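You operate a simulated robot arm through the tools that you are given. There is no shell and no other tool. Be economical: measure what you need, move in short steps, check, and stop when the job is done.

You are at the controls of a simulated robot arm. One attempt, no reset.

JOB
Empty the stale seed from the tube feeder into the dirt bin and put its roof back on.
Fine: lay the feeder roof on the bench meanwhile; stand the feeder back where it was; the bin stays; spill nothing. Set down upright: tube feeder.

It is judged by the outcome, as a careful person would: the job done as asked, and still so three seconds after it is handed in. It fails if anything else is knocked over, pushed out of place, dropped, spilled or broken.

ROBOT AND FRAMES
A 6-joint arm with a two-finger parallel gripper, fixed in place. Base frame: the origin is at the foot of the arm, x ahead of it, y to its left, z up; the work surface is at about z = 78. Lengths are in cm, angles in degrees, forces in N, time in s.
With the tool pointing down near the work surface it reaches from about 32 to 70 cm from the base axis. Its first joint turns from -166.0 to 166.0 degrees. Payload 4.1 kg.
The tool frame sits at the grasp point between the pads (the TCP): z along the fingers, y along the line on which they close. The tips reach 2.3 cm beyond it. The gripper opens to 9.4 cm. The fingers are 3.8 cm wide and 1 cm thick; the gripper's body (5.4 by 9.6 cm) begins 3.9 cm behind the TCP.
Orientation is that of the tool frame in the base frame, as a unit quaternion [x, y, z, w]. With the fingers straight down and closing along the base's y, the tool's x points along the base's -x, its y along +y and its z along -z.

CONTROLS
- The arm moves only by the tool arm_command. Its argument "steps" is a list that holds one entry, the list of rows, each a list of 6 numbers: the shift along the tool's x, y, z in mm, then the turn, a rotation vector about the tool's x, y, z in degrees. In form: [[[tx, ty, tz, rx, ry, rz], ...]]. A call has 1 to 8 rows; each row is the pose to reach, as a shift and turn from the pose commanded when the call began, along the tool's axes at that moment. "hand" is the gripper command, from -1 (shut) to 1 (fully open), values between in proportion, set as the call begins (left out, the last holds). A row lasts 0.2 s, in which the tool goes at most 5 cm and 8.6 degrees; a call with a longer step from one row to the next is refused whole, and so is a gripper value outside its range. Where a pose cannot be reached the arm comes as near as it can. A force on the tool above 90 N (or 10 N above the force at the start of the call, whichever is more), or a blocked arm, ends the call early, and 0.2 s more pass. The fingers move at their own pace (about 4.5 cm/s each) and stop on an object; they squeeze with about 31 N. The grip force told is the motor's: it shows also when the fingers shut on nothing. Time passes only in rows, and 0.2 s behind the last, so rows that repeat a pose let the fingers close. The reply holds the time, the measured pose of the TCP, the force on the tool along the base axes, the opening and the grip force, in the units named above and with some noise, with the torque about the TCP (base axes, N m) and any sound that the robot's microphone picked up.
- Cameras (640 x 400 px; columns grow to the right, rows downward): "scene" is fixed at [2.67, 65.63, 165.48]; the picture's right is [-0.75, -0.66, 0.00], its down [-0.52, 0.60, -0.60] and it looks along [0.40, -0.45, -0.80] (base axes); focal length 242 px, centre (320, 200). "wrist" rides on the gripper at [8.6, 1.6, -7.4] in the tool frame; the picture's right is [-0.18, 0.98, 0.00], its down [-0.58, -0.11, -0.81] and it looks along [-0.79, -0.15, 0.59] (tool axes); focal length 243 px, centre (320, 200). There is no depth. A picture from a camera that has moved, and an enlarged one, comes with that camera's place and axes in the base frame and with its lens. The place of the scene camera against the robot may be out by one fixed shift of up to 2.5 cm in any direction.
- camera(camera): a new picture of that camera. No time passes.
- move_column(by): slides the trunk up (or, below 0, down) by that many cm; the arm rides with it, the base frame stays. It gives what a move gives, with no picture.
- zoom(camera, box): a new picture of the part [left, top, right, bottom] of that camera's present view, enlarged. No time passes.
- hand_in(): hands the job in; it is judged then, once.

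Work in short steps. Places have to be worked out from the pictures, the camera data and where the tool is seen: move nearer, look again, correct. Check each grasp and each placing, and mend what went wrong. You have 120 turns and 64 pictures in all, those below and enlarged ones among them. Open the gripper and draw the arm clear of the work before you hand the job in, unless the task says otherwise; then end with one line.

The tools are called as a command line: name --argument value ..., lists and objects as JSON in quotes. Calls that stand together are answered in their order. arm_command: Moves the arm, as the interface text tells. Its arguments: {"type":"object","properties":{"steps":{"type":"array","items":{"type":"array","items":{"type":"array","items":{"type":"number"}}}},"hand":{"type":"number"}},"required":["steps"]} The other tools are called the same way: move_column (by) slides the trunk up or down; camera (camera) takes a picture; zoom (camera, box) takes an enlarged picture of a part of a camera's view; hand_in () hands the job in.

At the start:

```text
time: 0.0
tool_pos: [32.73, 16.6, 134.52]
tool_rot: [0.0, 1.0, 0.0, 0.0]
force: [-0.1, 0.2, -0.3]
ft_torque: [-0.01, -0.05, 0.04]
finger_gap: 9.39
gripper_force: 0.0
trunk travel left (down, up): [-46.3, 12.7]
```

scene: 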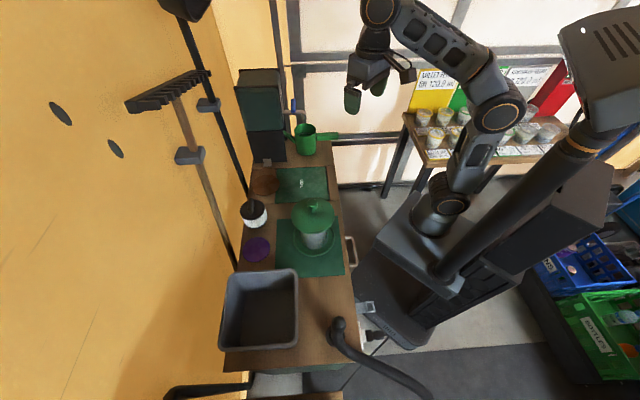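
wrist: 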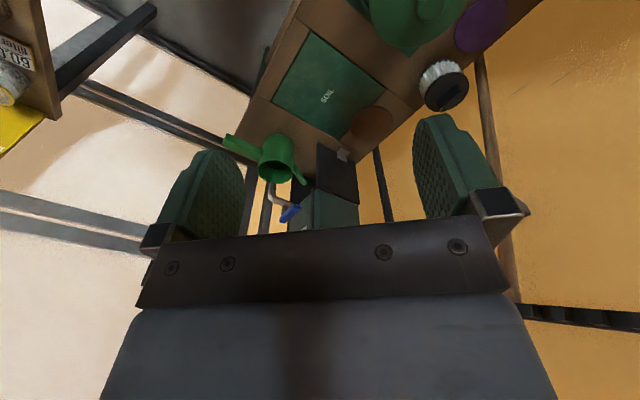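

I'll begin with an enlarged view of the bench to find the feeder, its roof and the bin.

zoom --camera "scene" --box '[220, 180, 380, 280]'

zoom --camera "scene" --box '[200, 240, 380, 370]'

```text
4.00 times, centred on (300, 230) of scene
camera zoom: at [2.67, 65.63, 165.48], right [-0.75, -0.66, 0.0], down [-0.52, 0.6, -0.6], along [0.4, -0.45, -0.8], focal length 970 px, centre (400, 80)
```

zoom: 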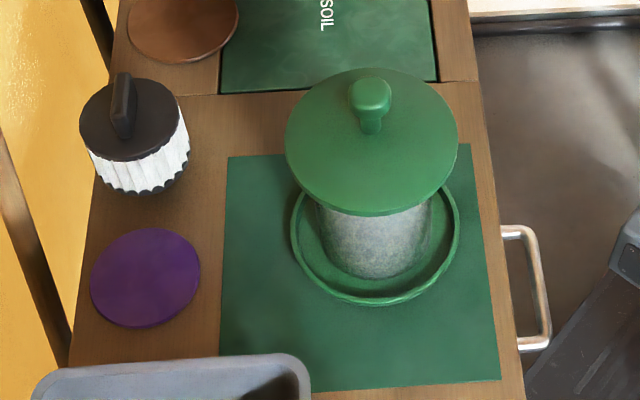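

```text
3.08 times, centred on (290, 305) of scene
camera zoom: at [2.67, 65.63, 165.48], right [-0.75, -0.66, 0.0], down [-0.52, 0.6, -0.6], along [0.4, -0.45, -0.8], focal length 746 px, centre (412, -123)
```

zoom: 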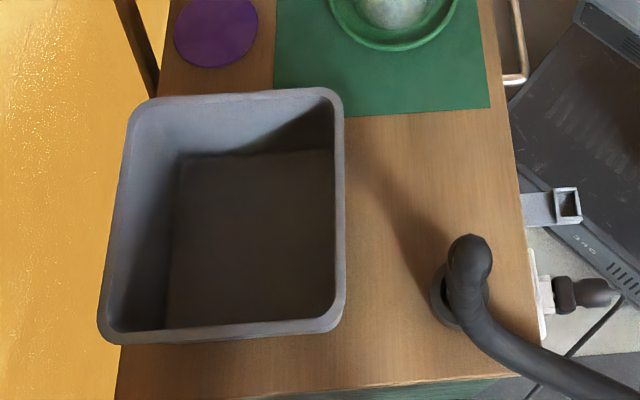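

The feeder axis comes out near (34, 34), with its knob top around z=104. The bin is near (27, 64) and turned 45°. I'll swing the wrist camera toward the feeder, staying high, for a second view.

arm_command --steps '[[[8, 19, 0, 0, 0, -7.5], [16, 38, 0, 0, 0, -15], [24, 57, 0, 0, 0, -22.5], [32, 76, 0, 0, 0, -30], [40, 95, 0, 0, 0, -37.5], [47, 114, 0, 0, 0, -45]]]' --hand 1

camera --camera "wrist"

```text
time: 1.4
tool_pos: [27.91, 27.88, 134.03]
tool_rot: [-0.383, 0.924, 0.001, 0.001]
force: [-0.5, 0.0, 0.1]
ft_torque: [-0.02, 0.01, -0.04]
finger_gap: 9.41
gripper_force: 0.0
out of reach, approached as far as the arm can: row 5, 6
trunk travel left (down, up): [-46.3, 12.7]
```

```text
59 pictures are left
camera wrist: at [20.63, 23.02, 141.57], right [-0.57, 0.82, 0.0], down [0.49, 0.33, 0.81], along [0.67, 0.46, -0.59], focal length 243 px, centre (320, 200)
```

wrist: 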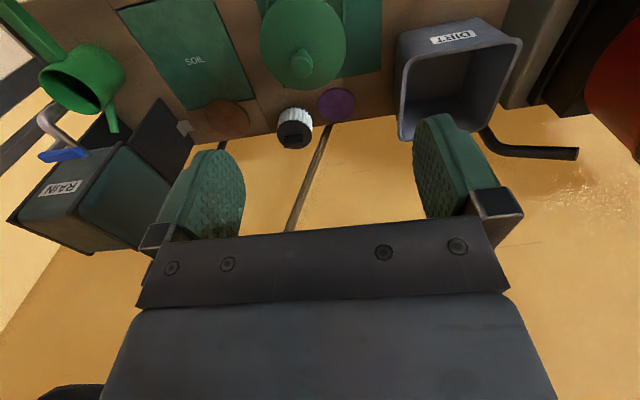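

The wrist view puts the knob near (37, 31.5, 100). I'll lower the trunk for a closer, better-angled look.

move_column --by -16

camera --camera "wrist"

```text
time: 3.2
tool_pos: [27.83, 27.93, 117.97]
tool_rot: [-0.383, 0.924, 0.0, 0.001]
force: [-0.1, -0.6, 0.1]
ft_torque: [-0.02, 0.02, 0.01]
finger_gap: 9.41
gripper_force: 0.0
trunk travel left (down, up): [-30.3, 28.7]
```

```text
58 pictures are left
camera wrist: at [20.62, 22.99, 125.59], right [-0.56, 0.83, 0.0], down [0.49, 0.33, 0.81], along [0.67, 0.46, -0.59], focal length 243 px, centre (320, 200)
```

wrist: 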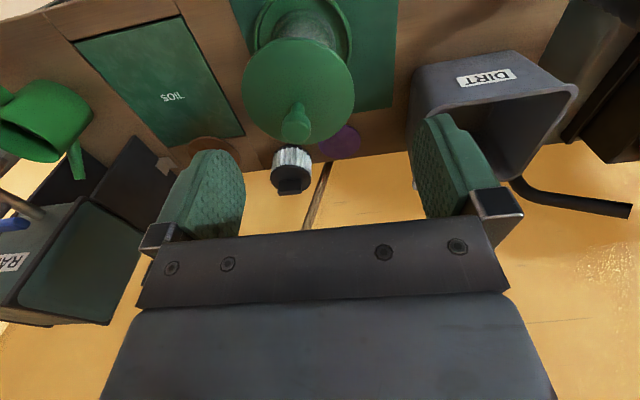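

zoom --camera "wrist" --box '[220, 0, 380, 150]'

```text
2.67 times, centred on (300, 75) of wrist
camera zoom: at [20.62, 22.99, 125.59], right [-0.56, 0.83, 0.0], down [0.49, 0.33, 0.81], along [0.67, 0.46, -0.59], focal length 647 px, centre (373, 533)
```

zoom: 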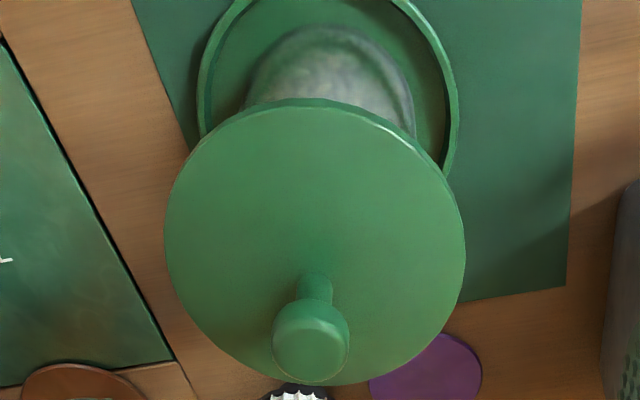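

The knob is a ball about 3 cm across, centred near (36.3, 30.6, 102.7). I'll move above it and check.

arm_command --steps '[[[-26, -14, 0, 0, 0, 0], [-52, -28, 15, 0, 0, 0], [-79, -41, 30, 0, 0, 0], [-79, -41, 50, 0, 0, 0], [-79, -41, 50, 0, 0, 0]]]' --hand 1

camera --camera "wrist"

camera --camera "scene"

```text
time: 4.4
tool_pos: [36.51, 30.73, 113.41]
tool_rot: [-0.382, 0.924, 0.0, 0.002]
force: [0.6, 0.1, -0.2]
ft_torque: [-0.02, -0.01, -0.04]
finger_gap: 9.4
gripper_force: 0.1
out of reach, approached as far as the arm can: row 1
trunk travel left (down, up): [-30.3, 28.7]
```

```text
56 pictures are left
camera wrist: at [29.23, 25.79, 120.83], right [-0.56, 0.83, 0.0], down [0.49, 0.33, 0.81], along [0.67, 0.46, -0.59], focal length 243 px, centre (320, 200)
```

wrist: 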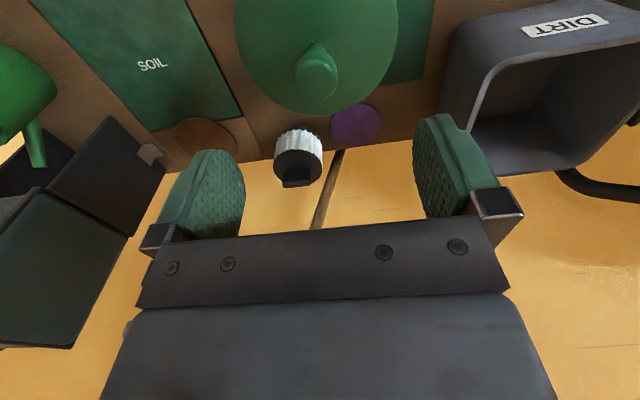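

```text
55 pictures are left
```

scene: 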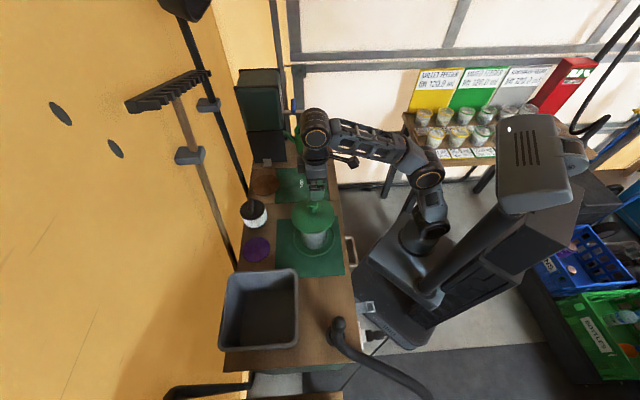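

zoom --camera "scene" --box '[270, 140, 370, 280]'

zoom --camera "wrist" --box '[220, 0, 420, 150]'

```text
2.86 times, centred on (320, 210) of scene
camera zoom: at [2.67, 65.63, 165.48], right [-0.75, -0.66, 0.0], down [-0.52, 0.6, -0.6], along [0.4, -0.45, -0.8], focal length 693 px, centre (320, 171)
```

zoom: 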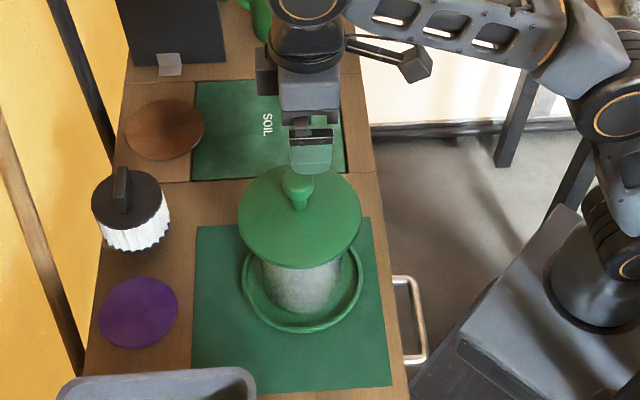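

```text
2.67 times, centred on (320, 75) of wrist
camera zoom: at [29.23, 25.79, 120.83], right [-0.56, 0.83, 0.0], down [0.49, 0.33, 0.81], along [0.67, 0.46, -0.59], focal length 647 px, centre (320, 533)
```

zoom: 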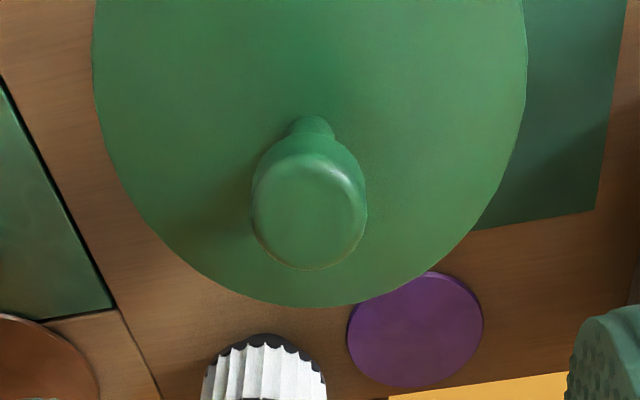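

Combining the views puts the knob lower and farther out, near (38.0, 31.6, 100.3). Next I align over it and go down partway to check.

arm_command --steps '[[[-17, -5, 0, 0, 0, 0], [-17, -5, 35, 0, 0, 0], [-17, -5, 70, 0, 0, 0], [-17, -5, 70, 0, 0, 0]]]' --hand 1

camera --camera "wrist"

zoom --camera "scene" --box '[270, 140, 370, 280]'

```text
time: 5.4
tool_pos: [38.05, 31.59, 106.12]
tool_rot: [-0.383, 0.924, 0.001, 0.002]
force: [0.9, -0.3, -1.1]
ft_torque: [0.0, 0.03, 0.01]
finger_gap: 9.41
gripper_force: 0.0
trunk travel left (down, up): [-30.3, 28.7]
```

```text
52 pictures are left
camera wrist: at [30.82, 26.55, 113.59], right [-0.56, 0.83, 0.0], down [0.49, 0.33, 0.81], along [0.67, 0.46, -0.59], focal length 243 px, centre (320, 200)
```

wrist: 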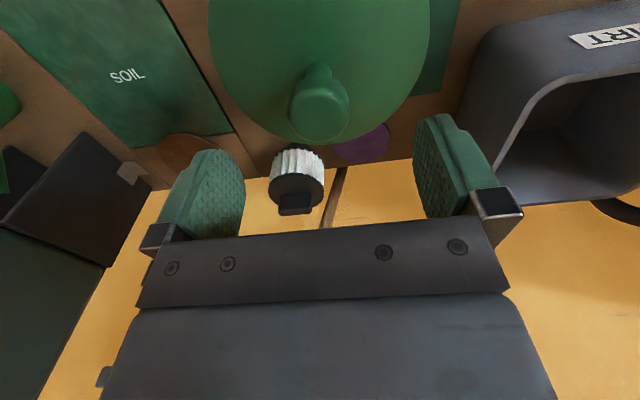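

```text
2.86 times, centred on (320, 210) of scene
camera zoom: at [2.67, 65.63, 165.48], right [-0.75, -0.66, 0.0], down [-0.52, 0.6, -0.6], along [0.4, -0.45, -0.8], focal length 693 px, centre (320, 171)
```

zoom: 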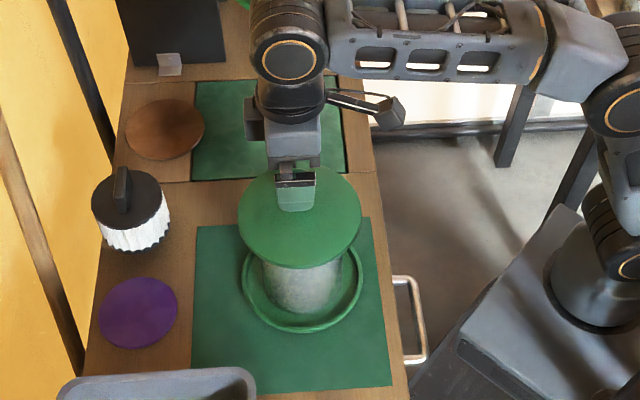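

The knob is centred between the fingers. I'll go down to z≈100.4 and check before closing.

arm_command --steps '[[[2, 0, 20, 0, 0, 0], [3, 0, 40, 0, 0, 0], [3, 0, 57, 0, 0, 0], [3, 0, 57, 0, 0, 0]]]' --hand 1

zoom --camera "wrist" --box '[160, 50, 480, 250]'

```text
time: 6.4
tool_pos: [37.65, 31.35, 100.48]
tool_rot: [-0.383, 0.924, 0.001, 0.002]
force: [0.3, -0.6, -0.3]
ft_torque: [0.01, 0.02, 0.01]
finger_gap: 9.4
gripper_force: 0.1
trunk travel left (down, up): [-30.3, 28.7]
```

```text
2.00 times, centred on (320, 150) of wrist
camera zoom: at [30.4, 26.35, 108.01], right [-0.56, 0.83, 0.0], down [0.49, 0.33, 0.81], along [0.67, 0.46, -0.59], focal length 485 px, centre (320, 300)
```

zoom: 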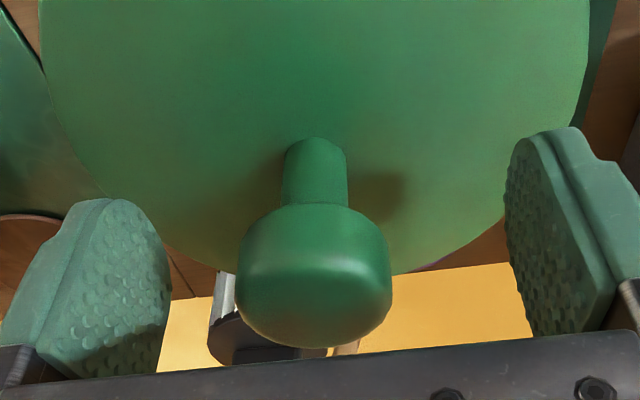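

The knob sits between the pads at TCP height, so I close on it.

arm_command --steps '[[[0, 0, 0, 0, 0, 0], [0, 0, 0, 0, 0, 0], [0, 0, 0, 0, 0, 0], [0, 0, 0, 0, 0, 0], [0, 0, 0, 0, 0, 0]]]' --hand -1

```text
time: 7.6
tool_pos: [37.58, 31.31, 100.6]
tool_rot: [-0.383, 0.924, 0.001, 0.001]
force: [-0.1, -0.8, 1.1]
ft_torque: [-0.07, -0.07, -0.02]
finger_gap: 3.3
gripper_force: 31.1
trunk travel left (down, up): [-30.3, 28.7]
```

The grip is on the 3.3 cm knob. I'll lift slowly and watch the force, in case the roof is fitted tight.

arm_command --steps '[[[0, 0, -5, 0, 0, 0], [0, 0, -12, 0, 0, 0], [0, 0, -20, 0, 0, 0], [0, 0, -30, 0, 0, 0], [0, 0, -30, 0, 0, 0]]]'

zoom --camera "scene" --box '[240, 150, 380, 290]'

```text
time: 8.8
tool_pos: [37.58, 31.24, 103.38]
tool_rot: [-0.382, 0.924, 0.001, 0.002]
force: [-1.2, 0.9, -1.9]
ft_torque: [-0.02, -0.05, -0.01]
finger_gap: 3.29
gripper_force: 30.7
trunk travel left (down, up): [-30.3, 28.7]
```

```text
2.86 times, centred on (310, 220) of scene
camera zoom: at [2.67, 65.63, 165.48], right [-0.75, -0.66, 0.0], down [-0.52, 0.6, -0.6], along [0.4, -0.45, -0.8], focal length 693 px, centre (349, 143)
```

zoom: 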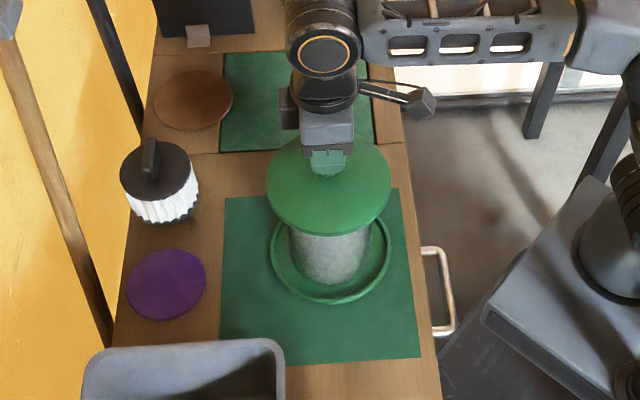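

The roof comes free with little force. I keep lifting straight up.

arm_command --steps '[[[0, 0, -20, 0, 0, 0], [0, 0, -40, 0, 0, 0], [0, 0, -60, 0, 0, 0], [0, 0, -80, 0, 0, 0], [0, 0, -80, 0, 0, 0]]]'

camera --camera "scene"

zoom --camera "scene" --box '[240, 150, 380, 290]'

```text
time: 10.0
tool_pos: [37.66, 31.2, 111.4]
tool_rot: [-0.383, 0.924, 0.0, 0.002]
force: [0.0, -0.4, -1.8]
ft_torque: [-0.03, -0.01, 0.0]
finger_gap: 3.24
gripper_force: 31.4
trunk travel left (down, up): [-30.3, 28.7]
```

```text
48 pictures are left
```

scene: 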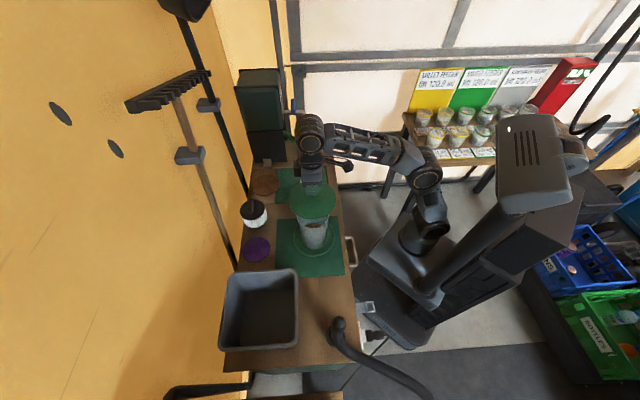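

```text
2.86 times, centred on (310, 220) of scene
camera zoom: at [2.67, 65.63, 165.48], right [-0.75, -0.66, 0.0], down [-0.52, 0.6, -0.6], along [0.4, -0.45, -0.8], focal length 693 px, centre (349, 143)
```

zoom: 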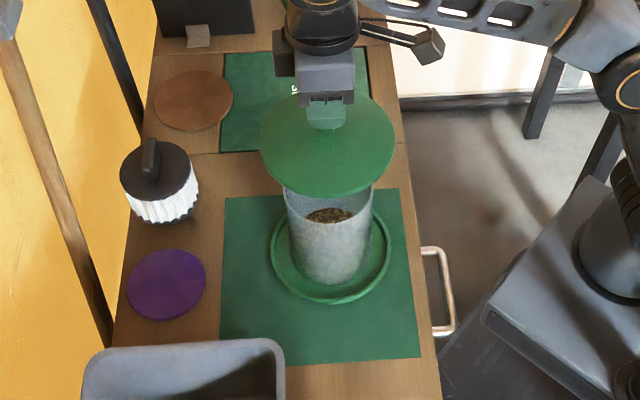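

The roof is well clear and I can see seed in the tube. The free wood between mat and bin, near (20, 46.3), fits the roof, so I'll carry it there at height.

arm_command --steps '[[[3, 33, 0, 0, 0, 0], [6, 66, 0, 0, 0, 0], [9, 99, 0, 0, 0, 0], [12, 132, 0, 0, 0, 0], [15, 165, 0, 0, 0, 0], [17, 198, 0, 0, 0, 0], [18, 231, 0, 0, 0, 0], [18, 231, 0, 0, 0, 0]]]'

camera --camera "scene"

zoom --camera "scene" --box '[240, 180, 400, 360]'

camera --camera "wrist"

```text
time: 11.8
tool_pos: [20.25, 46.45, 111.35]
tool_rot: [-0.382, 0.924, 0.001, 0.001]
force: [1.1, 0.4, -1.5]
ft_torque: [-0.02, -0.02, 0.04]
finger_gap: 3.3
gripper_force: 30.7
trunk travel left (down, up): [-30.3, 28.7]
```

```text
46 pictures are left
```

scene: 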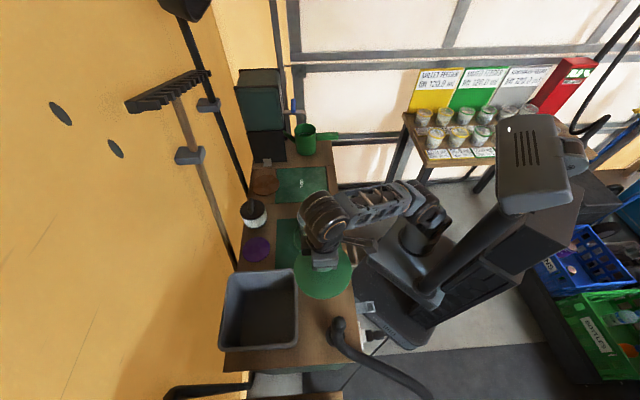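

```text
2.22 times, centred on (320, 270) of scene
camera zoom: at [2.67, 65.63, 165.48], right [-0.75, -0.66, 0.0], down [-0.52, 0.6, -0.6], along [0.4, -0.45, -0.8], focal length 539 px, centre (320, 44)
```

zoom: 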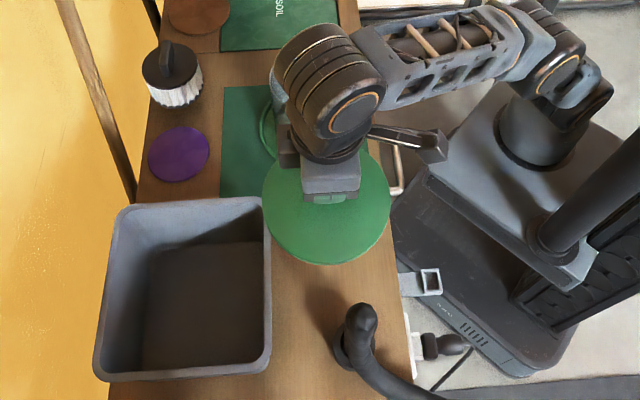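

```text
44 pictures are left
camera wrist: at [12.95, 41.57, 118.83], right [-0.56, 0.83, 0.0], down [0.49, 0.33, 0.81], along [0.67, 0.46, -0.59], focal length 243 px, centre (320, 200)
```

wrist: 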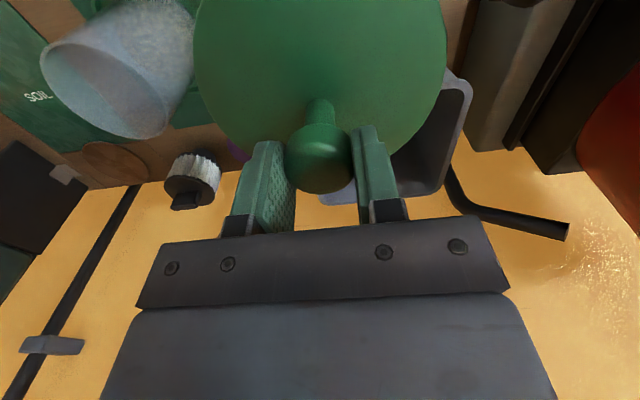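

The roof hangs level over the free wood, with room on the bin and tap sides. I'll shift 8 mm toward the robot edge and go down most of the way.

arm_command --steps '[[[8, 0, 30, 0, 0, 0], [8, 0, 65, 0, 0, 0], [8, 0, 100, 0, 0, 0], [8, 0, 135, 0, 0, 0], [8, 0, 165, 0, 0, 0], [8, 0, 190, 0, 0, 0], [8, 0, 190, 0, 0, 0]]]'

zoom --camera "scene" --box '[240, 180, 400, 360]'

camera --camera "wrist"

```text
time: 13.4
tool_pos: [19.59, 45.63, 92.44]
tool_rot: [-0.383, 0.924, 0.0, 0.001]
force: [0.4, 0.4, -0.9]
ft_torque: [0.01, 0.01, -0.01]
finger_gap: 3.27
gripper_force: 31.4
trunk travel left (down, up): [-30.3, 28.7]
```

```text
2.22 times, centred on (320, 270) of scene
camera zoom: at [2.67, 65.63, 165.48], right [-0.75, -0.66, 0.0], down [-0.52, 0.6, -0.6], along [0.4, -0.45, -0.8], focal length 539 px, centre (320, 44)
```

zoom: 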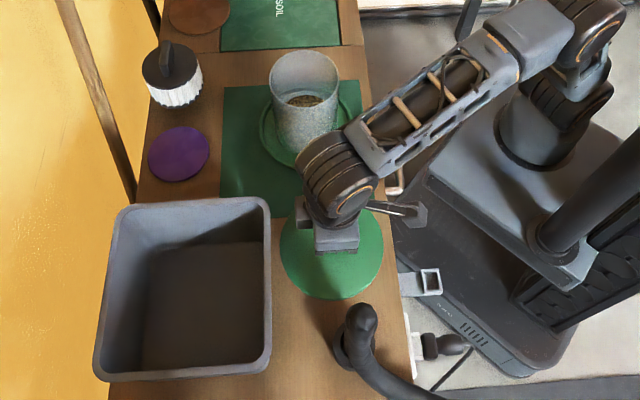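

```text
42 pictures are left
camera wrist: at [12.38, 40.71, 99.99], right [-0.56, 0.83, 0.0], down [0.49, 0.33, 0.81], along [0.67, 0.46, -0.59], focal length 243 px, centre (320, 200)
```

wrist: 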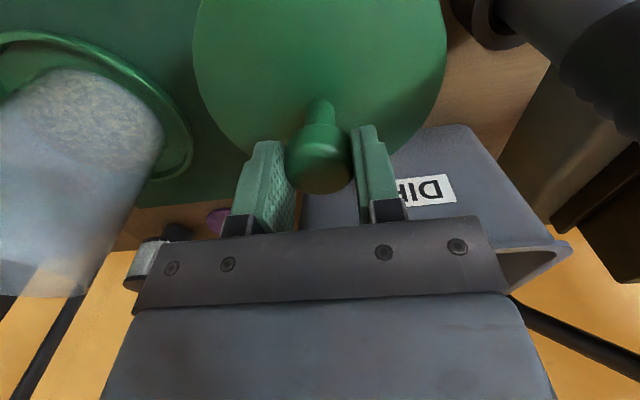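

Clearances look good, so I lower in small steps until contact.

arm_command --steps '[[[0, 0, 10, 0, 0, 0], [0, 0, 20, 0, 0, 0], [0, 0, 27, 0, 0, 0], [0, 0, 34, 0, 0, 0], [0, 0, 34, 0, 0, 0]]]'

zoom --camera "wrist" --box '[160, 0, 480, 200]'

```text
time: 14.6
tool_pos: [19.69, 45.91, 88.97]
tool_rot: [-0.383, 0.924, 0.001, 0.002]
force: [-0.2, 0.3, -0.1]
ft_torque: [0.0, -0.01, -0.03]
finger_gap: 3.26
gripper_force: 30.1
trunk travel left (down, up): [-30.3, 28.7]
```

```text
2.00 times, centred on (320, 100) of wrist
camera zoom: at [12.52, 40.97, 96.58], right [-0.56, 0.83, 0.0], down [0.49, 0.33, 0.81], along [0.67, 0.46, -0.59], focal length 485 px, centre (320, 400)
```

zoom: 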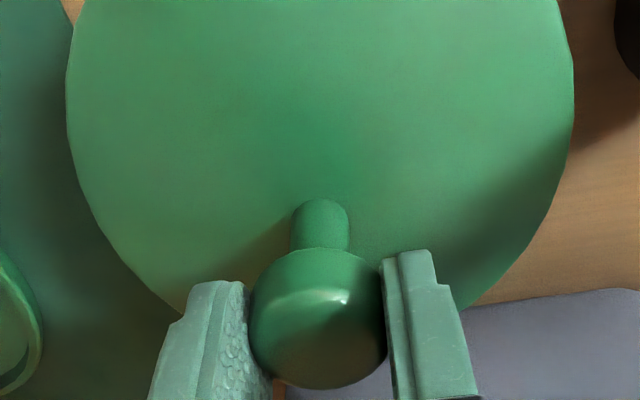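

arm_command --steps '[[[0, 0, 6, 0, 0, 0], [0, 0, 12, 0, 0, 0], [0, 0, 12, 0, 0, 0]]]'

```text
time: 15.4
tool_pos: [19.64, 45.76, 87.91]
tool_rot: [-0.382, 0.924, 0.001, 0.002]
force: [-0.9, 0.2, -0.9]
ft_torque: [0.03, -0.01, -0.01]
finger_gap: 3.25
gripper_force: 32.0
trunk travel left (down, up): [-30.3, 28.7]
```

No contact yet, so I keep lowering.

arm_command --steps '[[[0, 0, 4, 0, 0, 0], [0, 0, 8, 0, 0, 0], [0, 0, 8, 0, 0, 0]]]'

zoom --camera "scene" --box '[270, 220, 370, 320]'

```text
time: 16.2
tool_pos: [19.71, 45.82, 87.09]
tool_rot: [-0.383, 0.924, 0.001, 0.002]
force: [-0.4, -0.5, -1.8]
ft_torque: [0.01, -0.02, 0.0]
finger_gap: 3.25
gripper_force: 30.9
trunk travel left (down, up): [-30.3, 28.7]
```

```text
4.00 times, centred on (320, 270) of scene
camera zoom: at [2.67, 65.63, 165.48], right [-0.75, -0.66, 0.0], down [-0.52, 0.6, -0.6], along [0.4, -0.45, -0.8], focal length 970 px, centre (320, -80)
```

zoom: 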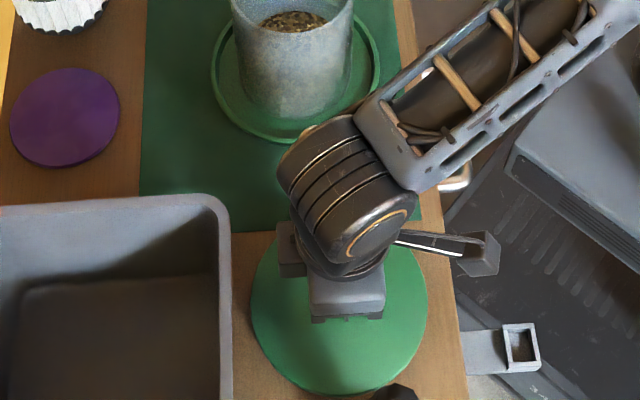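

arm_command --steps '[[[0, 0, 4, 0, 0, 0], [0, 0, 8, 0, 0, 0], [0, 0, 8, 0, 0, 0]]]'

```text
time: 17.0
tool_pos: [19.5, 45.78, 86.45]
tool_rot: [-0.383, 0.924, 0.003, 0.003]
force: [2.8, 0.2, 28.5]
ft_torque: [-0.19, -0.28, -0.17]
finger_gap: 3.29
gripper_force: 31.3
trunk travel left (down, up): [-30.3, 28.7]
```

Contact came at z≈86.6, so the roof is on the bench. I'll ease off the pressure and release.

arm_command --steps '[[[0, 0, -4, 0, 0, 0], [0, 0, -4, 0, 0, 0]]]'

arm_command --steps '[[[0, 0, 0, 0, 0, 0], [0, 0, 0, 0, 0, 0], [0, 0, 0, 0, 0, 0], [0, 0, 0, 0, 0, 0]]]' --hand 0.6

arm_command --steps '[[[0, 0, -30, 0, 0, 0], [0, 0, -70, 0, 0, 0], [0, 0, -110, 0, 0, 0], [0, 0, -150, 0, 0, 0], [0, 0, -190, 0, 0, 0], [0, 0, -190, 0, 0, 0]]]'

camera --camera "wrist"

zoom --camera "scene" --box '[240, 180, 400, 360]'

```text
time: 17.6
tool_pos: [19.59, 45.64, 86.52]
tool_rot: [-0.383, 0.924, -0.001, 0.001]
force: [1.1, 0.8, 2.6]
ft_torque: [0.27, -0.11, -0.03]
finger_gap: 3.26
gripper_force: 31.4
trunk travel left (down, up): [-30.3, 28.7]
```

```text
time: 18.6
tool_pos: [19.6, 45.76, 86.63]
tool_rot: [-0.383, 0.924, 0.0, 0.002]
force: [-0.4, 0.2, -0.1]
ft_torque: [0.03, -0.03, -0.02]
finger_gap: 7.51
gripper_force: 0.1
trunk travel left (down, up): [-30.3, 28.7]
```

```text
time: 20.0
tool_pos: [19.45, 45.53, 105.73]
tool_rot: [-0.383, 0.924, 0.001, 0.002]
force: [0.5, 0.2, -0.2]
ft_torque: [0.01, 0.01, -0.01]
finger_gap: 7.49
gripper_force: 0.0
trunk travel left (down, up): [-30.3, 28.7]
```

```text
39 pictures are left
camera wrist: at [12.24, 40.57, 113.3], right [-0.56, 0.83, 0.0], down [0.49, 0.33, 0.81], along [0.67, 0.46, -0.59], focal length 243 px, centre (320, 200)
```

wrist: 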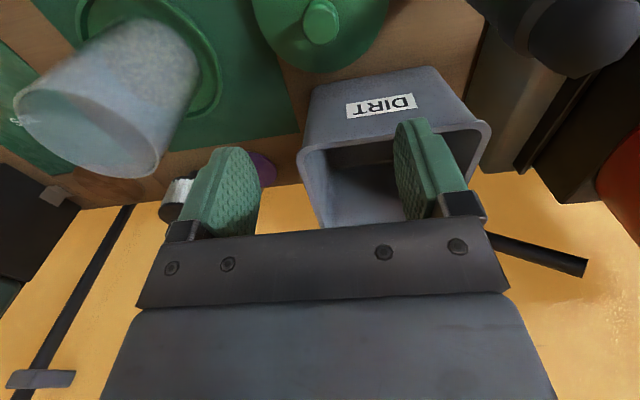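

```text
2.22 times, centred on (320, 270) of scene
camera zoom: at [2.67, 65.63, 165.48], right [-0.75, -0.66, 0.0], down [-0.52, 0.6, -0.6], along [0.4, -0.45, -0.8], focal length 539 px, centre (320, 44)
```

zoom: 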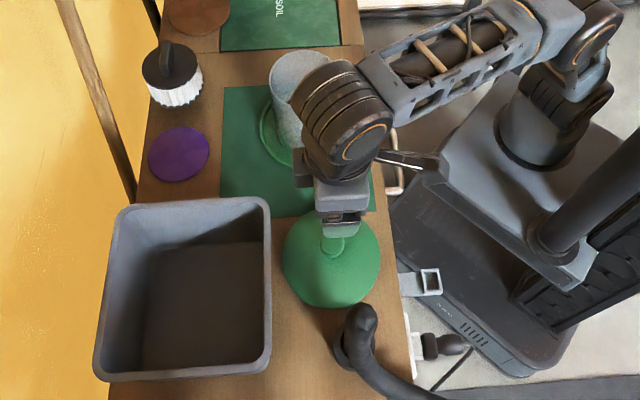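

The roof is down and upright. By my estimate the tube may be wider than the gripper, so I'll move aside and look at the feeder carefully.

arm_command --steps '[[[30, 0, 0, 0, 0, 0], [60, 0, 0, 0, 0, 0], [80, 20, 0, 0, 0, 0], [80, 40, 0, 0, 0, 0]]]'

zoom --camera "scene" --box '[280, 190, 350, 260]'

zoom --camera "wrist" --box '[0, 0, 240, 200]'

```text
time: 21.0
tool_pos: [10.92, 43.17, 105.6]
tool_rot: [-0.382, 0.924, 0.0, 0.002]
force: [0.0, -0.3, 0.3]
ft_torque: [0.01, -0.01, 0.0]
finger_gap: 7.52
gripper_force: 0.0
trunk travel left (down, up): [-30.3, 28.7]
```

```text
5.71 times, centred on (315, 225) of scene
camera zoom: at [2.67, 65.63, 165.48], right [-0.75, -0.66, 0.0], down [-0.52, 0.6, -0.6], along [0.4, -0.45, -0.8], focal length 1385 px, centre (349, 57)
```

zoom: 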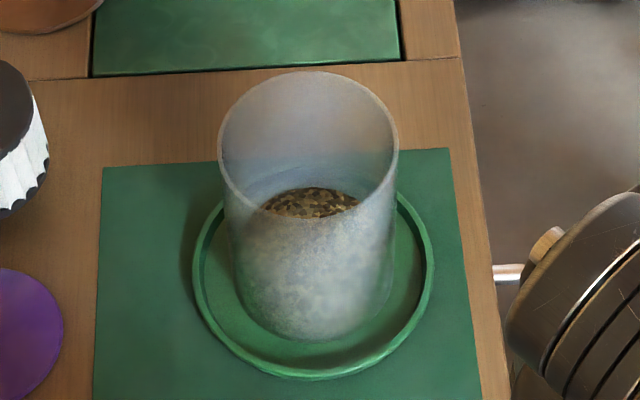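

```text
2.00 times, centred on (120, 100) of wrist
camera zoom: at [3.77, 38.24, 113.15], right [-0.56, 0.83, 0.0], down [0.49, 0.33, 0.81], along [0.67, 0.46, -0.59], focal length 485 px, centre (720, 400)
```

zoom: 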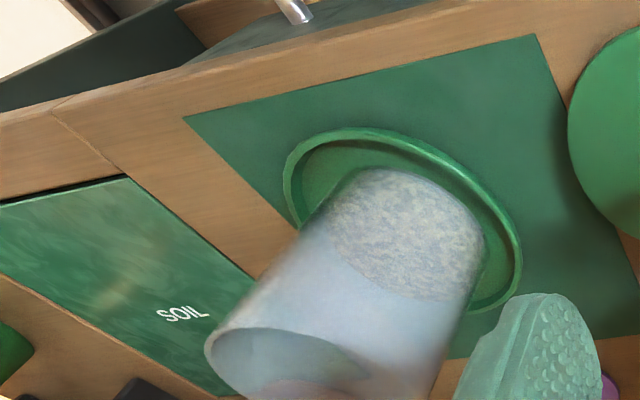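

The tube is about 11 cm wide and straight, so it can't be gripped across. I'll pinch its far wall at the rim, with the wrist camera facing away from the pour side. First I turn the tool half round here in free space.

arm_command --steps '[[[0, 0, -10, 0, 0, -8], [0, 0, -20, 0, 0, -16], [0, 0, -30, 0, 0, -24], [0, 0, -30, 0, 0, -32], [0, 0, -30, 0, 0, -40], [0, 0, -30, 0, 0, -48], [0, 0, -30, 0, 0, -56], [0, 0, -30, 0, 0, -64]]]'

```text
time: 22.8
tool_pos: [10.97, 42.9, 108.48]
tool_rot: [0.815, -0.58, 0.001, -0.002]
force: [-0.1, 0.0, 0.0]
ft_torque: [0.01, 0.02, -0.02]
finger_gap: 7.53
gripper_force: 0.1
trunk travel left (down, up): [-30.3, 28.7]
```

arm_command --steps '[[[0, 0, 0, 0, 0, -8], [0, 0, 0, 0, 0, -16], [0, 0, 0, 0, 0, -24], [0, 0, 0, 0, 0, -32], [0, 0, 0, 0, 0, -40], [0, 0, 0, 0, 0, -48], [0, 0, 0, 0, 0, -56]]]'

arm_command --steps '[[[0, 0, 0, 0, 0, -8], [0, 0, 0, 0, 0, -16], [0, 0, 0, 0, 0, -24], [0, 0, 0, 0, 0, -32], [0, 0, 0, 0, 0, -40], [0, 0, 0, 0, 0, -48], [0, 0, 0, 0, 0, -55]]]'

```text
time: 24.4
tool_pos: [10.99, 43.07, 108.66]
tool_rot: [0.991, -0.13, 0.0, -0.002]
force: [-0.2, 0.8, 0.0]
ft_torque: [0.01, 0.01, 0.01]
finger_gap: 7.53
gripper_force: 0.0
trunk travel left (down, up): [-30.3, 28.7]
```

```text
time: 26.0
tool_pos: [11.05, 43.2, 108.41]
tool_rot: [0.939, 0.343, 0.002, 0.0]
force: [-1.1, 0.3, -0.7]
ft_torque: [0.0, 0.01, 0.0]
finger_gap: 7.53
gripper_force: 0.1
trunk travel left (down, up): [-30.3, 28.7]
```

The closing axis has to be radial for this pinch, so I turn back 90°, which puts the camera on the right side with a side view of the pinch.

arm_command --steps '[[[0, 0, 0, 0, 0, 8], [0, 0, 0, 0, 0, 16], [0, 0, 0, 0, 0, 24], [0, 0, 0, 0, 0, 32], [0, 0, 0, 0, 0, 40], [0, 0, 0, 0, 0, 45]]]'

arm_command --steps '[[[0, 0, 0, 0, 0, 8], [0, 0, 0, 0, 0, 16], [0, 0, 0, 0, 0, 24], [0, 0, 0, 0, 0, 32], [0, 0, 0, 0, 0, 40], [0, 0, 0, 0, 0, 45]]]'

```text
time: 27.4
tool_pos: [11.0, 42.88, 108.62]
tool_rot: [0.999, -0.045, 0.001, -0.003]
force: [0.5, 0.0, -0.4]
ft_torque: [-0.01, 0.04, 0.01]
finger_gap: 7.52
gripper_force: 0.1
trunk travel left (down, up): [-30.3, 28.7]
```

```text
time: 28.8
tool_pos: [10.97, 42.82, 108.54]
tool_rot: [0.906, -0.424, 0.002, -0.002]
force: [-0.5, 0.2, 0.2]
ft_torque: [0.0, 0.02, -0.01]
finger_gap: 7.55
gripper_force: 0.1
trunk travel left (down, up): [-30.3, 28.7]
```

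arm_command --steps '[[[32, -23, -10, 0, 0, 0], [65, -46, -20, 0, 0, 0], [97, -70, -30, 0, 0, 0], [130, -93, -30, 0, 0, 0], [162, -116, -30, 0, 0, 0], [194, -140, -30, 0, 0, 0], [227, -163, -30, 0, 0, 0], [259, -186, -30, 0, 0, 0]]]'

camera --camera "wrist"

zoom --camera "scene" --box '[270, 140, 370, 260]'

```text
time: 30.6
tool_pos: [41.47, 34.64, 111.12]
tool_rot: [0.907, -0.422, 0.0, -0.004]
force: [0.3, 0.1, 0.3]
ft_torque: [-0.04, -0.01, -0.01]
finger_gap: 7.52
gripper_force: 0.2
out of reach, approached as far as the arm can: row 8
trunk travel left (down, up): [-30.3, 28.7]
```

```text
35 pictures are left
camera wrist: at [45.84, 26.86, 118.67], right [-0.87, -0.49, 0.0], down [-0.29, 0.51, 0.81], along [-0.39, 0.7, -0.59], focal length 243 px, centre (320, 200)
```

wrist: 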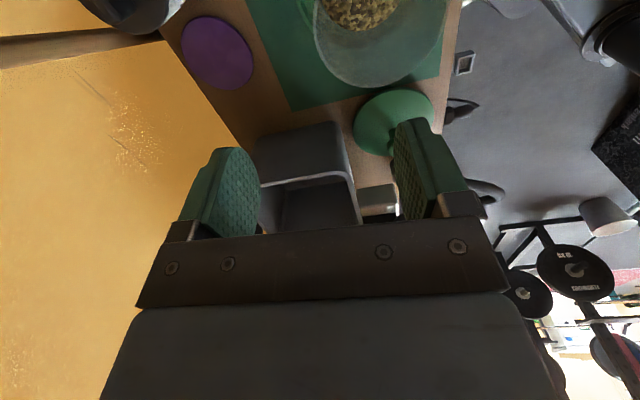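

```text
3.33 times, centred on (320, 200) of scene
camera zoom: at [2.67, 65.63, 165.48], right [-0.75, -0.66, 0.0], down [-0.52, 0.6, -0.6], along [0.4, -0.45, -0.8], focal length 808 px, centre (320, 200)
```

zoom: 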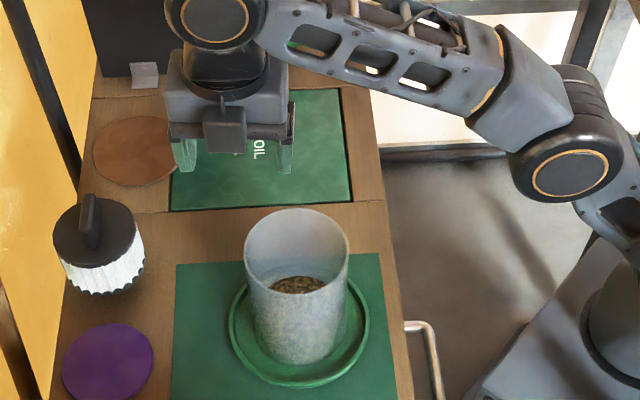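

Rim top comes out at z≈94.5 with the tube centre near (38, 31.3). I'll position over the far wall at (42, 34.7) and lower to just above the rim to check.

arm_command --steps '[[[0, 0, 30, 0, 0, 0], [3, -4, 60, 0, 0, 0], [3, -4, 90, 0, 0, 0], [3, -4, 115, 0, 0, 0], [3, -4, 115, 0, 0, 0]]]'

camera --camera "wrist"

zoom --camera "scene" --box '[270, 160, 370, 260]'

```text
time: 31.8
tool_pos: [41.88, 34.71, 99.54]
tool_rot: [0.906, -0.423, 0.0, -0.002]
force: [-0.3, -0.2, 0.7]
ft_torque: [-0.01, -0.02, -0.02]
finger_gap: 7.55
gripper_force: 0.1
trunk travel left (down, up): [-30.3, 28.7]
```

```text
33 pictures are left
camera wrist: at [46.24, 27.08, 107.06], right [-0.87, -0.49, 0.0], down [-0.29, 0.51, 0.81], along [-0.39, 0.7, -0.59], focal length 243 px, centre (320, 200)
```

wrist: 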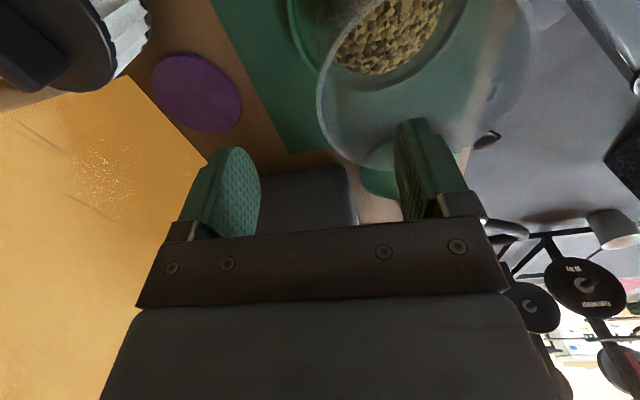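

```text
4.00 times, centred on (320, 210) of scene
camera zoom: at [2.67, 65.63, 165.48], right [-0.75, -0.66, 0.0], down [-0.52, 0.6, -0.6], along [0.4, -0.45, -0.8], focal length 970 px, centre (320, 160)
```

zoom: 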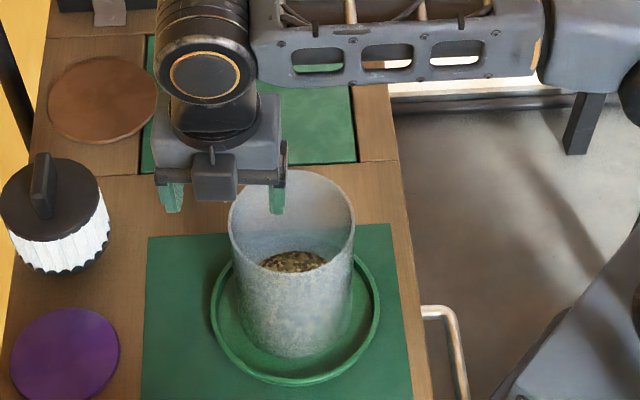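

The far wall lies midway between the fingers. I lower so the fingers straddle it.

arm_command --steps '[[[0, 0, 20, 0, 0, 0], [0, 0, 40, 0, 0, 0], [0, 0, 60, 0, 0, 0], [0, 0, 72, 0, 0, 0], [0, 0, 72, 0, 0, 0]]]'

camera --camera "wrist"

zoom --camera "scene" --box '[270, 160, 370, 260]'

```text
time: 33.0
tool_pos: [41.92, 34.82, 92.22]
tool_rot: [0.906, -0.423, 0.0, -0.001]
force: [-0.3, -0.2, -0.1]
ft_torque: [0.0, 0.0, -0.02]
finger_gap: 7.49
gripper_force: 0.0
trunk travel left (down, up): [-30.3, 28.7]
```

```text
31 pictures are left
camera wrist: at [46.25, 27.09, 99.84], right [-0.87, -0.49, 0.0], down [-0.29, 0.51, 0.81], along [-0.39, 0.7, -0.59], focal length 243 px, centre (320, 200)
```

wrist: 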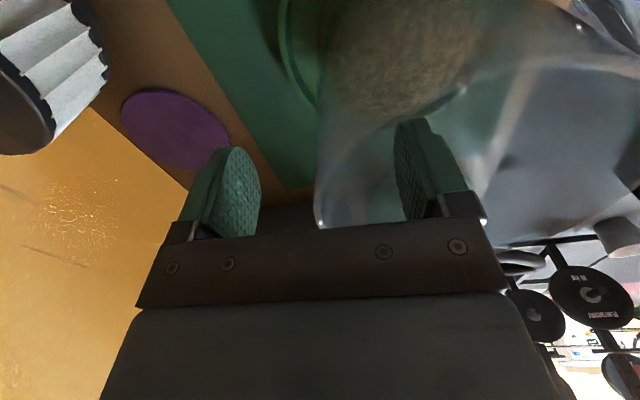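

```text
4.00 times, centred on (320, 210) of scene
camera zoom: at [2.67, 65.63, 165.48], right [-0.75, -0.66, 0.0], down [-0.52, 0.6, -0.6], along [0.4, -0.45, -0.8], focal length 970 px, centre (320, 160)
```

zoom: 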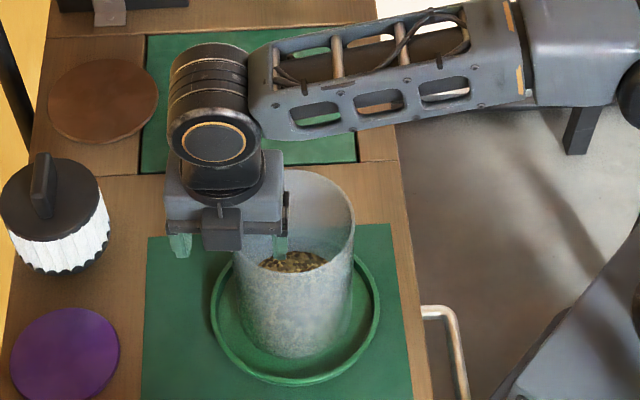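

The wall is between the fingers with no contact. I close gently and watch the reading.

arm_command --steps '[[[0, 0, 0, 0, 0, 0], [0, 0, 0, 0, 0, 0], [0, 0, 0, 0, 0, 0], [0, 0, 0, 0, 0, 0], [0, 0, 0, 0, 0, 0], [0, 0, 0, 0, 0, 0]]]' --hand -1

camera --camera "wrist"

```text
time: 34.4
tool_pos: [41.97, 34.68, 92.39]
tool_rot: [0.906, -0.423, 0.001, -0.001]
force: [-1.4, -1.8, 0.1]
ft_torque: [0.2, -0.2, 0.01]
finger_gap: 0.98
gripper_force: 31.1
trunk travel left (down, up): [-30.3, 28.7]
```

```text
29 pictures are left
camera wrist: at [46.24, 27.07, 99.89], right [-0.87, -0.49, 0.0], down [-0.29, 0.51, 0.81], along [-0.39, 0.7, -0.59], focal length 243 px, centre (320, 200)
```

wrist: 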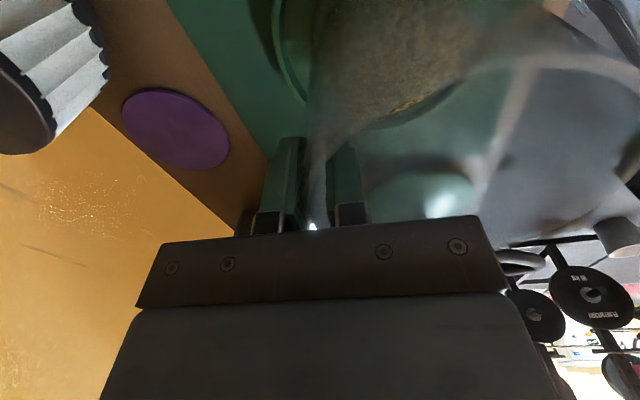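

The wall is gripped with a 0.98 cm gap at the pads. I lift a little and check how it holds.

arm_command --steps '[[[0, 0, -3, 0, 0, 0], [0, 0, -7, 0, 0, 0], [0, 0, -11, 0, 0, 0], [0, 0, -15, 0, 0, 0], [0, 0, -15, 0, 0, 0]]]'

zoom --camera "scene" --box '[270, 160, 370, 260]'

```text
time: 35.6
tool_pos: [42.13, 34.72, 93.73]
tool_rot: [0.906, -0.423, 0.001, -0.002]
force: [0.8, 0.1, -6.9]
ft_torque: [0.24, -0.29, 0.02]
finger_gap: 0.99
gripper_force: 31.1
trunk travel left (down, up): [-30.3, 28.7]
```

```text
4.00 times, centred on (320, 210) of scene
camera zoom: at [2.67, 65.63, 165.48], right [-0.75, -0.66, 0.0], down [-0.52, 0.6, -0.6], along [0.4, -0.45, -0.8], focal length 970 px, centre (320, 160)
```

zoom: 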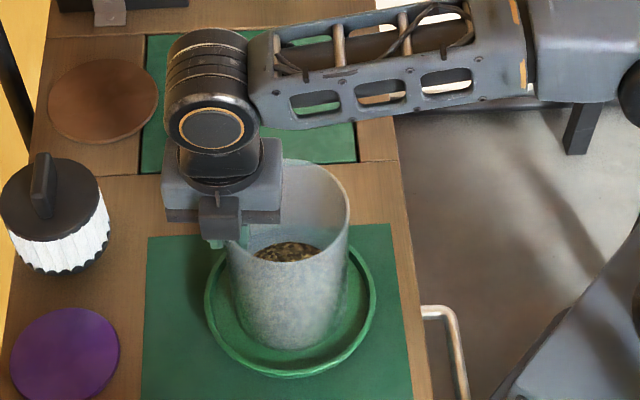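

The whole feeder hangs steady at about 7 N. To pour I'll turn it so the mouth tips parallel to the bench, so the base can't hit the back wall. First I raise it straight up with the trunk.

move_column --by 12

move_column --by 16

zoom --camera "scene" --box '[200, 80, 440, 320]'

```text
time: 37.1
tool_pos: [42.05, 34.63, 105.63]
tool_rot: [0.906, -0.422, 0.001, -0.001]
force: [-1.0, 0.3, -6.4]
ft_torque: [0.2, -0.26, 0.0]
finger_gap: 1.02
gripper_force: 30.9
trunk travel left (down, up): [-42.3, 16.7]
```

```text
time: 39.0
tool_pos: [42.09, 34.58, 121.81]
tool_rot: [0.906, -0.423, 0.0, -0.002]
force: [-0.8, 0.8, -7.0]
ft_torque: [0.24, -0.25, -0.04]
finger_gap: 1.0
gripper_force: 30.9
trunk travel left (down, up): [-58.3, 0.7]
```

```text
1.67 times, centred on (320, 200) of scene
camera zoom: at [2.67, 65.63, 165.48], right [-0.75, -0.66, 0.0], down [-0.52, 0.6, -0.6], along [0.4, -0.45, -0.8], focal length 404 px, centre (320, 200)
```

zoom: 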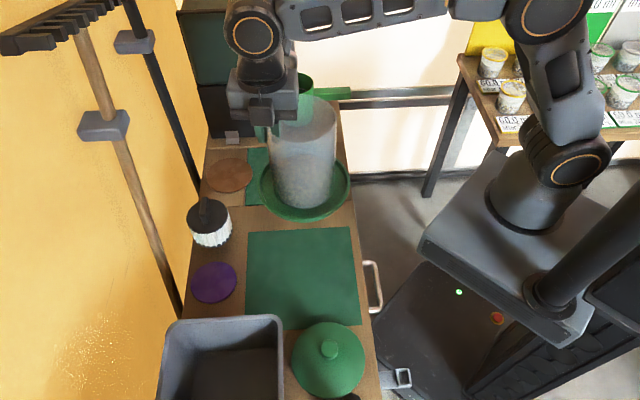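

Held firmly with no sag. I carry it toward the bin while yawing it.

arm_command --steps '[[[-20, 4, 0, 0, 0, -5], [-42, 8, 0, 0, 0, -11], [-64, 12, 0, 0, 0, -17], [-86, 16, 0, 0, 0, -23], [-108, 20, 0, 0, 0, -29], [-130, 23, 0, 0, 0, -35], [-150, 26, 0, 0, 0, -40], [-165, 29, 0, 0, 0, -44]]]'

```text
time: 40.8
tool_pos: [29.25, 45.31, 121.65]
tool_rot: [0.999, -0.052, 0.001, -0.001]
force: [0.1, -0.6, -6.6]
ft_torque: [0.34, -0.04, 0.0]
finger_gap: 0.97
gripper_force: 30.9
trunk travel left (down, up): [-58.3, 0.7]
```

arm_command --steps '[[[-9, -6, 0, 0, 0, -6], [-18, -13, 0, 0, 0, -13], [-28, -20, 0, 0, 0, -20], [-38, -27, 0, 0, 0, -27], [-48, -34, 0, 0, 0, -34], [-55, -39, 0, 0, 0, -41], [-57, -41, 0, 0, 0, -46]]]'

camera --camera "scene"

```text
time: 42.4
tool_pos: [23.95, 50.07, 121.83]
tool_rot: [0.939, 0.343, 0.001, -0.001]
force: [0.0, 0.1, -6.1]
ft_torque: [0.24, 0.22, 0.01]
finger_gap: 0.97
gripper_force: 31.3
trunk travel left (down, up): [-58.3, 0.7]
```

```text
26 pictures are left
```

scene: 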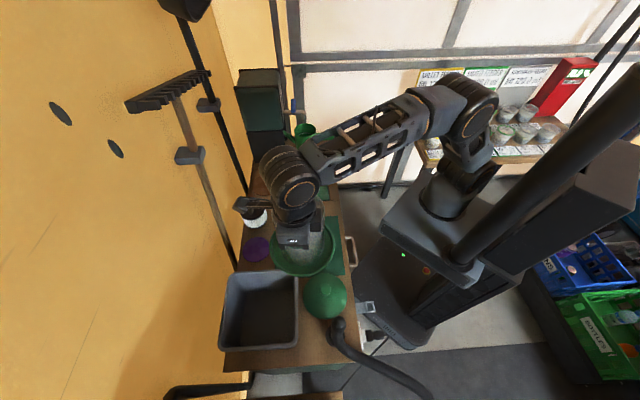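

Next, out over the bin with the first 40° of tilt, staying high. No seed should move yet.

arm_command --steps '[[[17, -12, 0, 6, 0, 0], [34, -24, 0, 13, 0, 0], [51, -36, 0, 20, 0, 0], [68, -48, 0, 27, 0, 0], [85, -60, 0, 34, 0, 0], [100, -72, 0, 40, 0, 0], [100, -72, 0, 40, 0, 0]]]'

camera --camera "scene"

zoom --camera "scene" --box '[180, 180, 380, 380]'

```text
time: 44.0
tool_pos: [27.22, 62.11, 121.99]
tool_rot: [0.883, 0.322, -0.116, -0.322]
force: [-0.3, 0.8, -6.8]
ft_torque: [-0.24, -0.18, -0.02]
finger_gap: 0.96
gripper_force: 31.1
trunk travel left (down, up): [-58.3, 0.7]
```

```text
25 pictures are left
```

scene: 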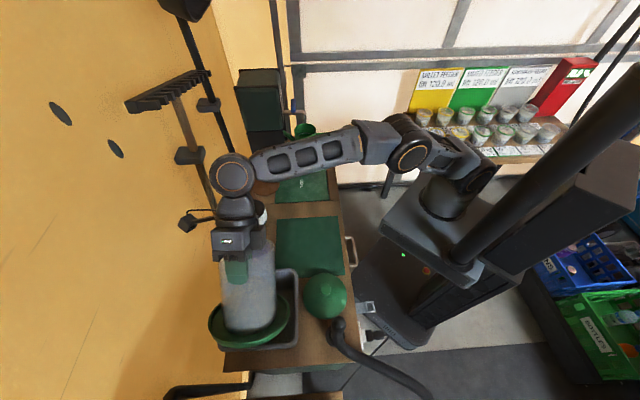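

```text
2.00 times, centred on (280, 280) of scene
camera zoom: at [2.67, 65.63, 165.48], right [-0.75, -0.66, 0.0], down [-0.52, 0.6, -0.6], along [0.4, -0.45, -0.8], focal length 485 px, centre (400, 40)
```

zoom: 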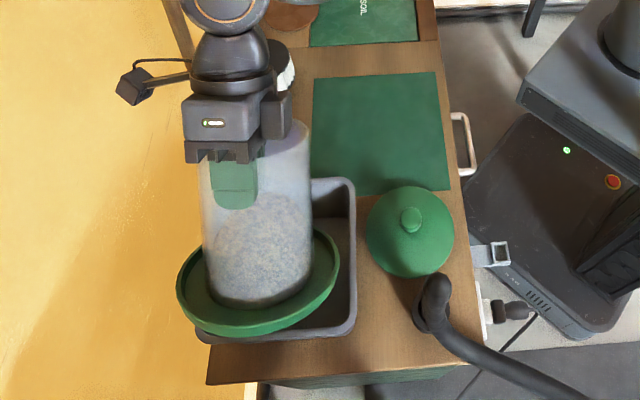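

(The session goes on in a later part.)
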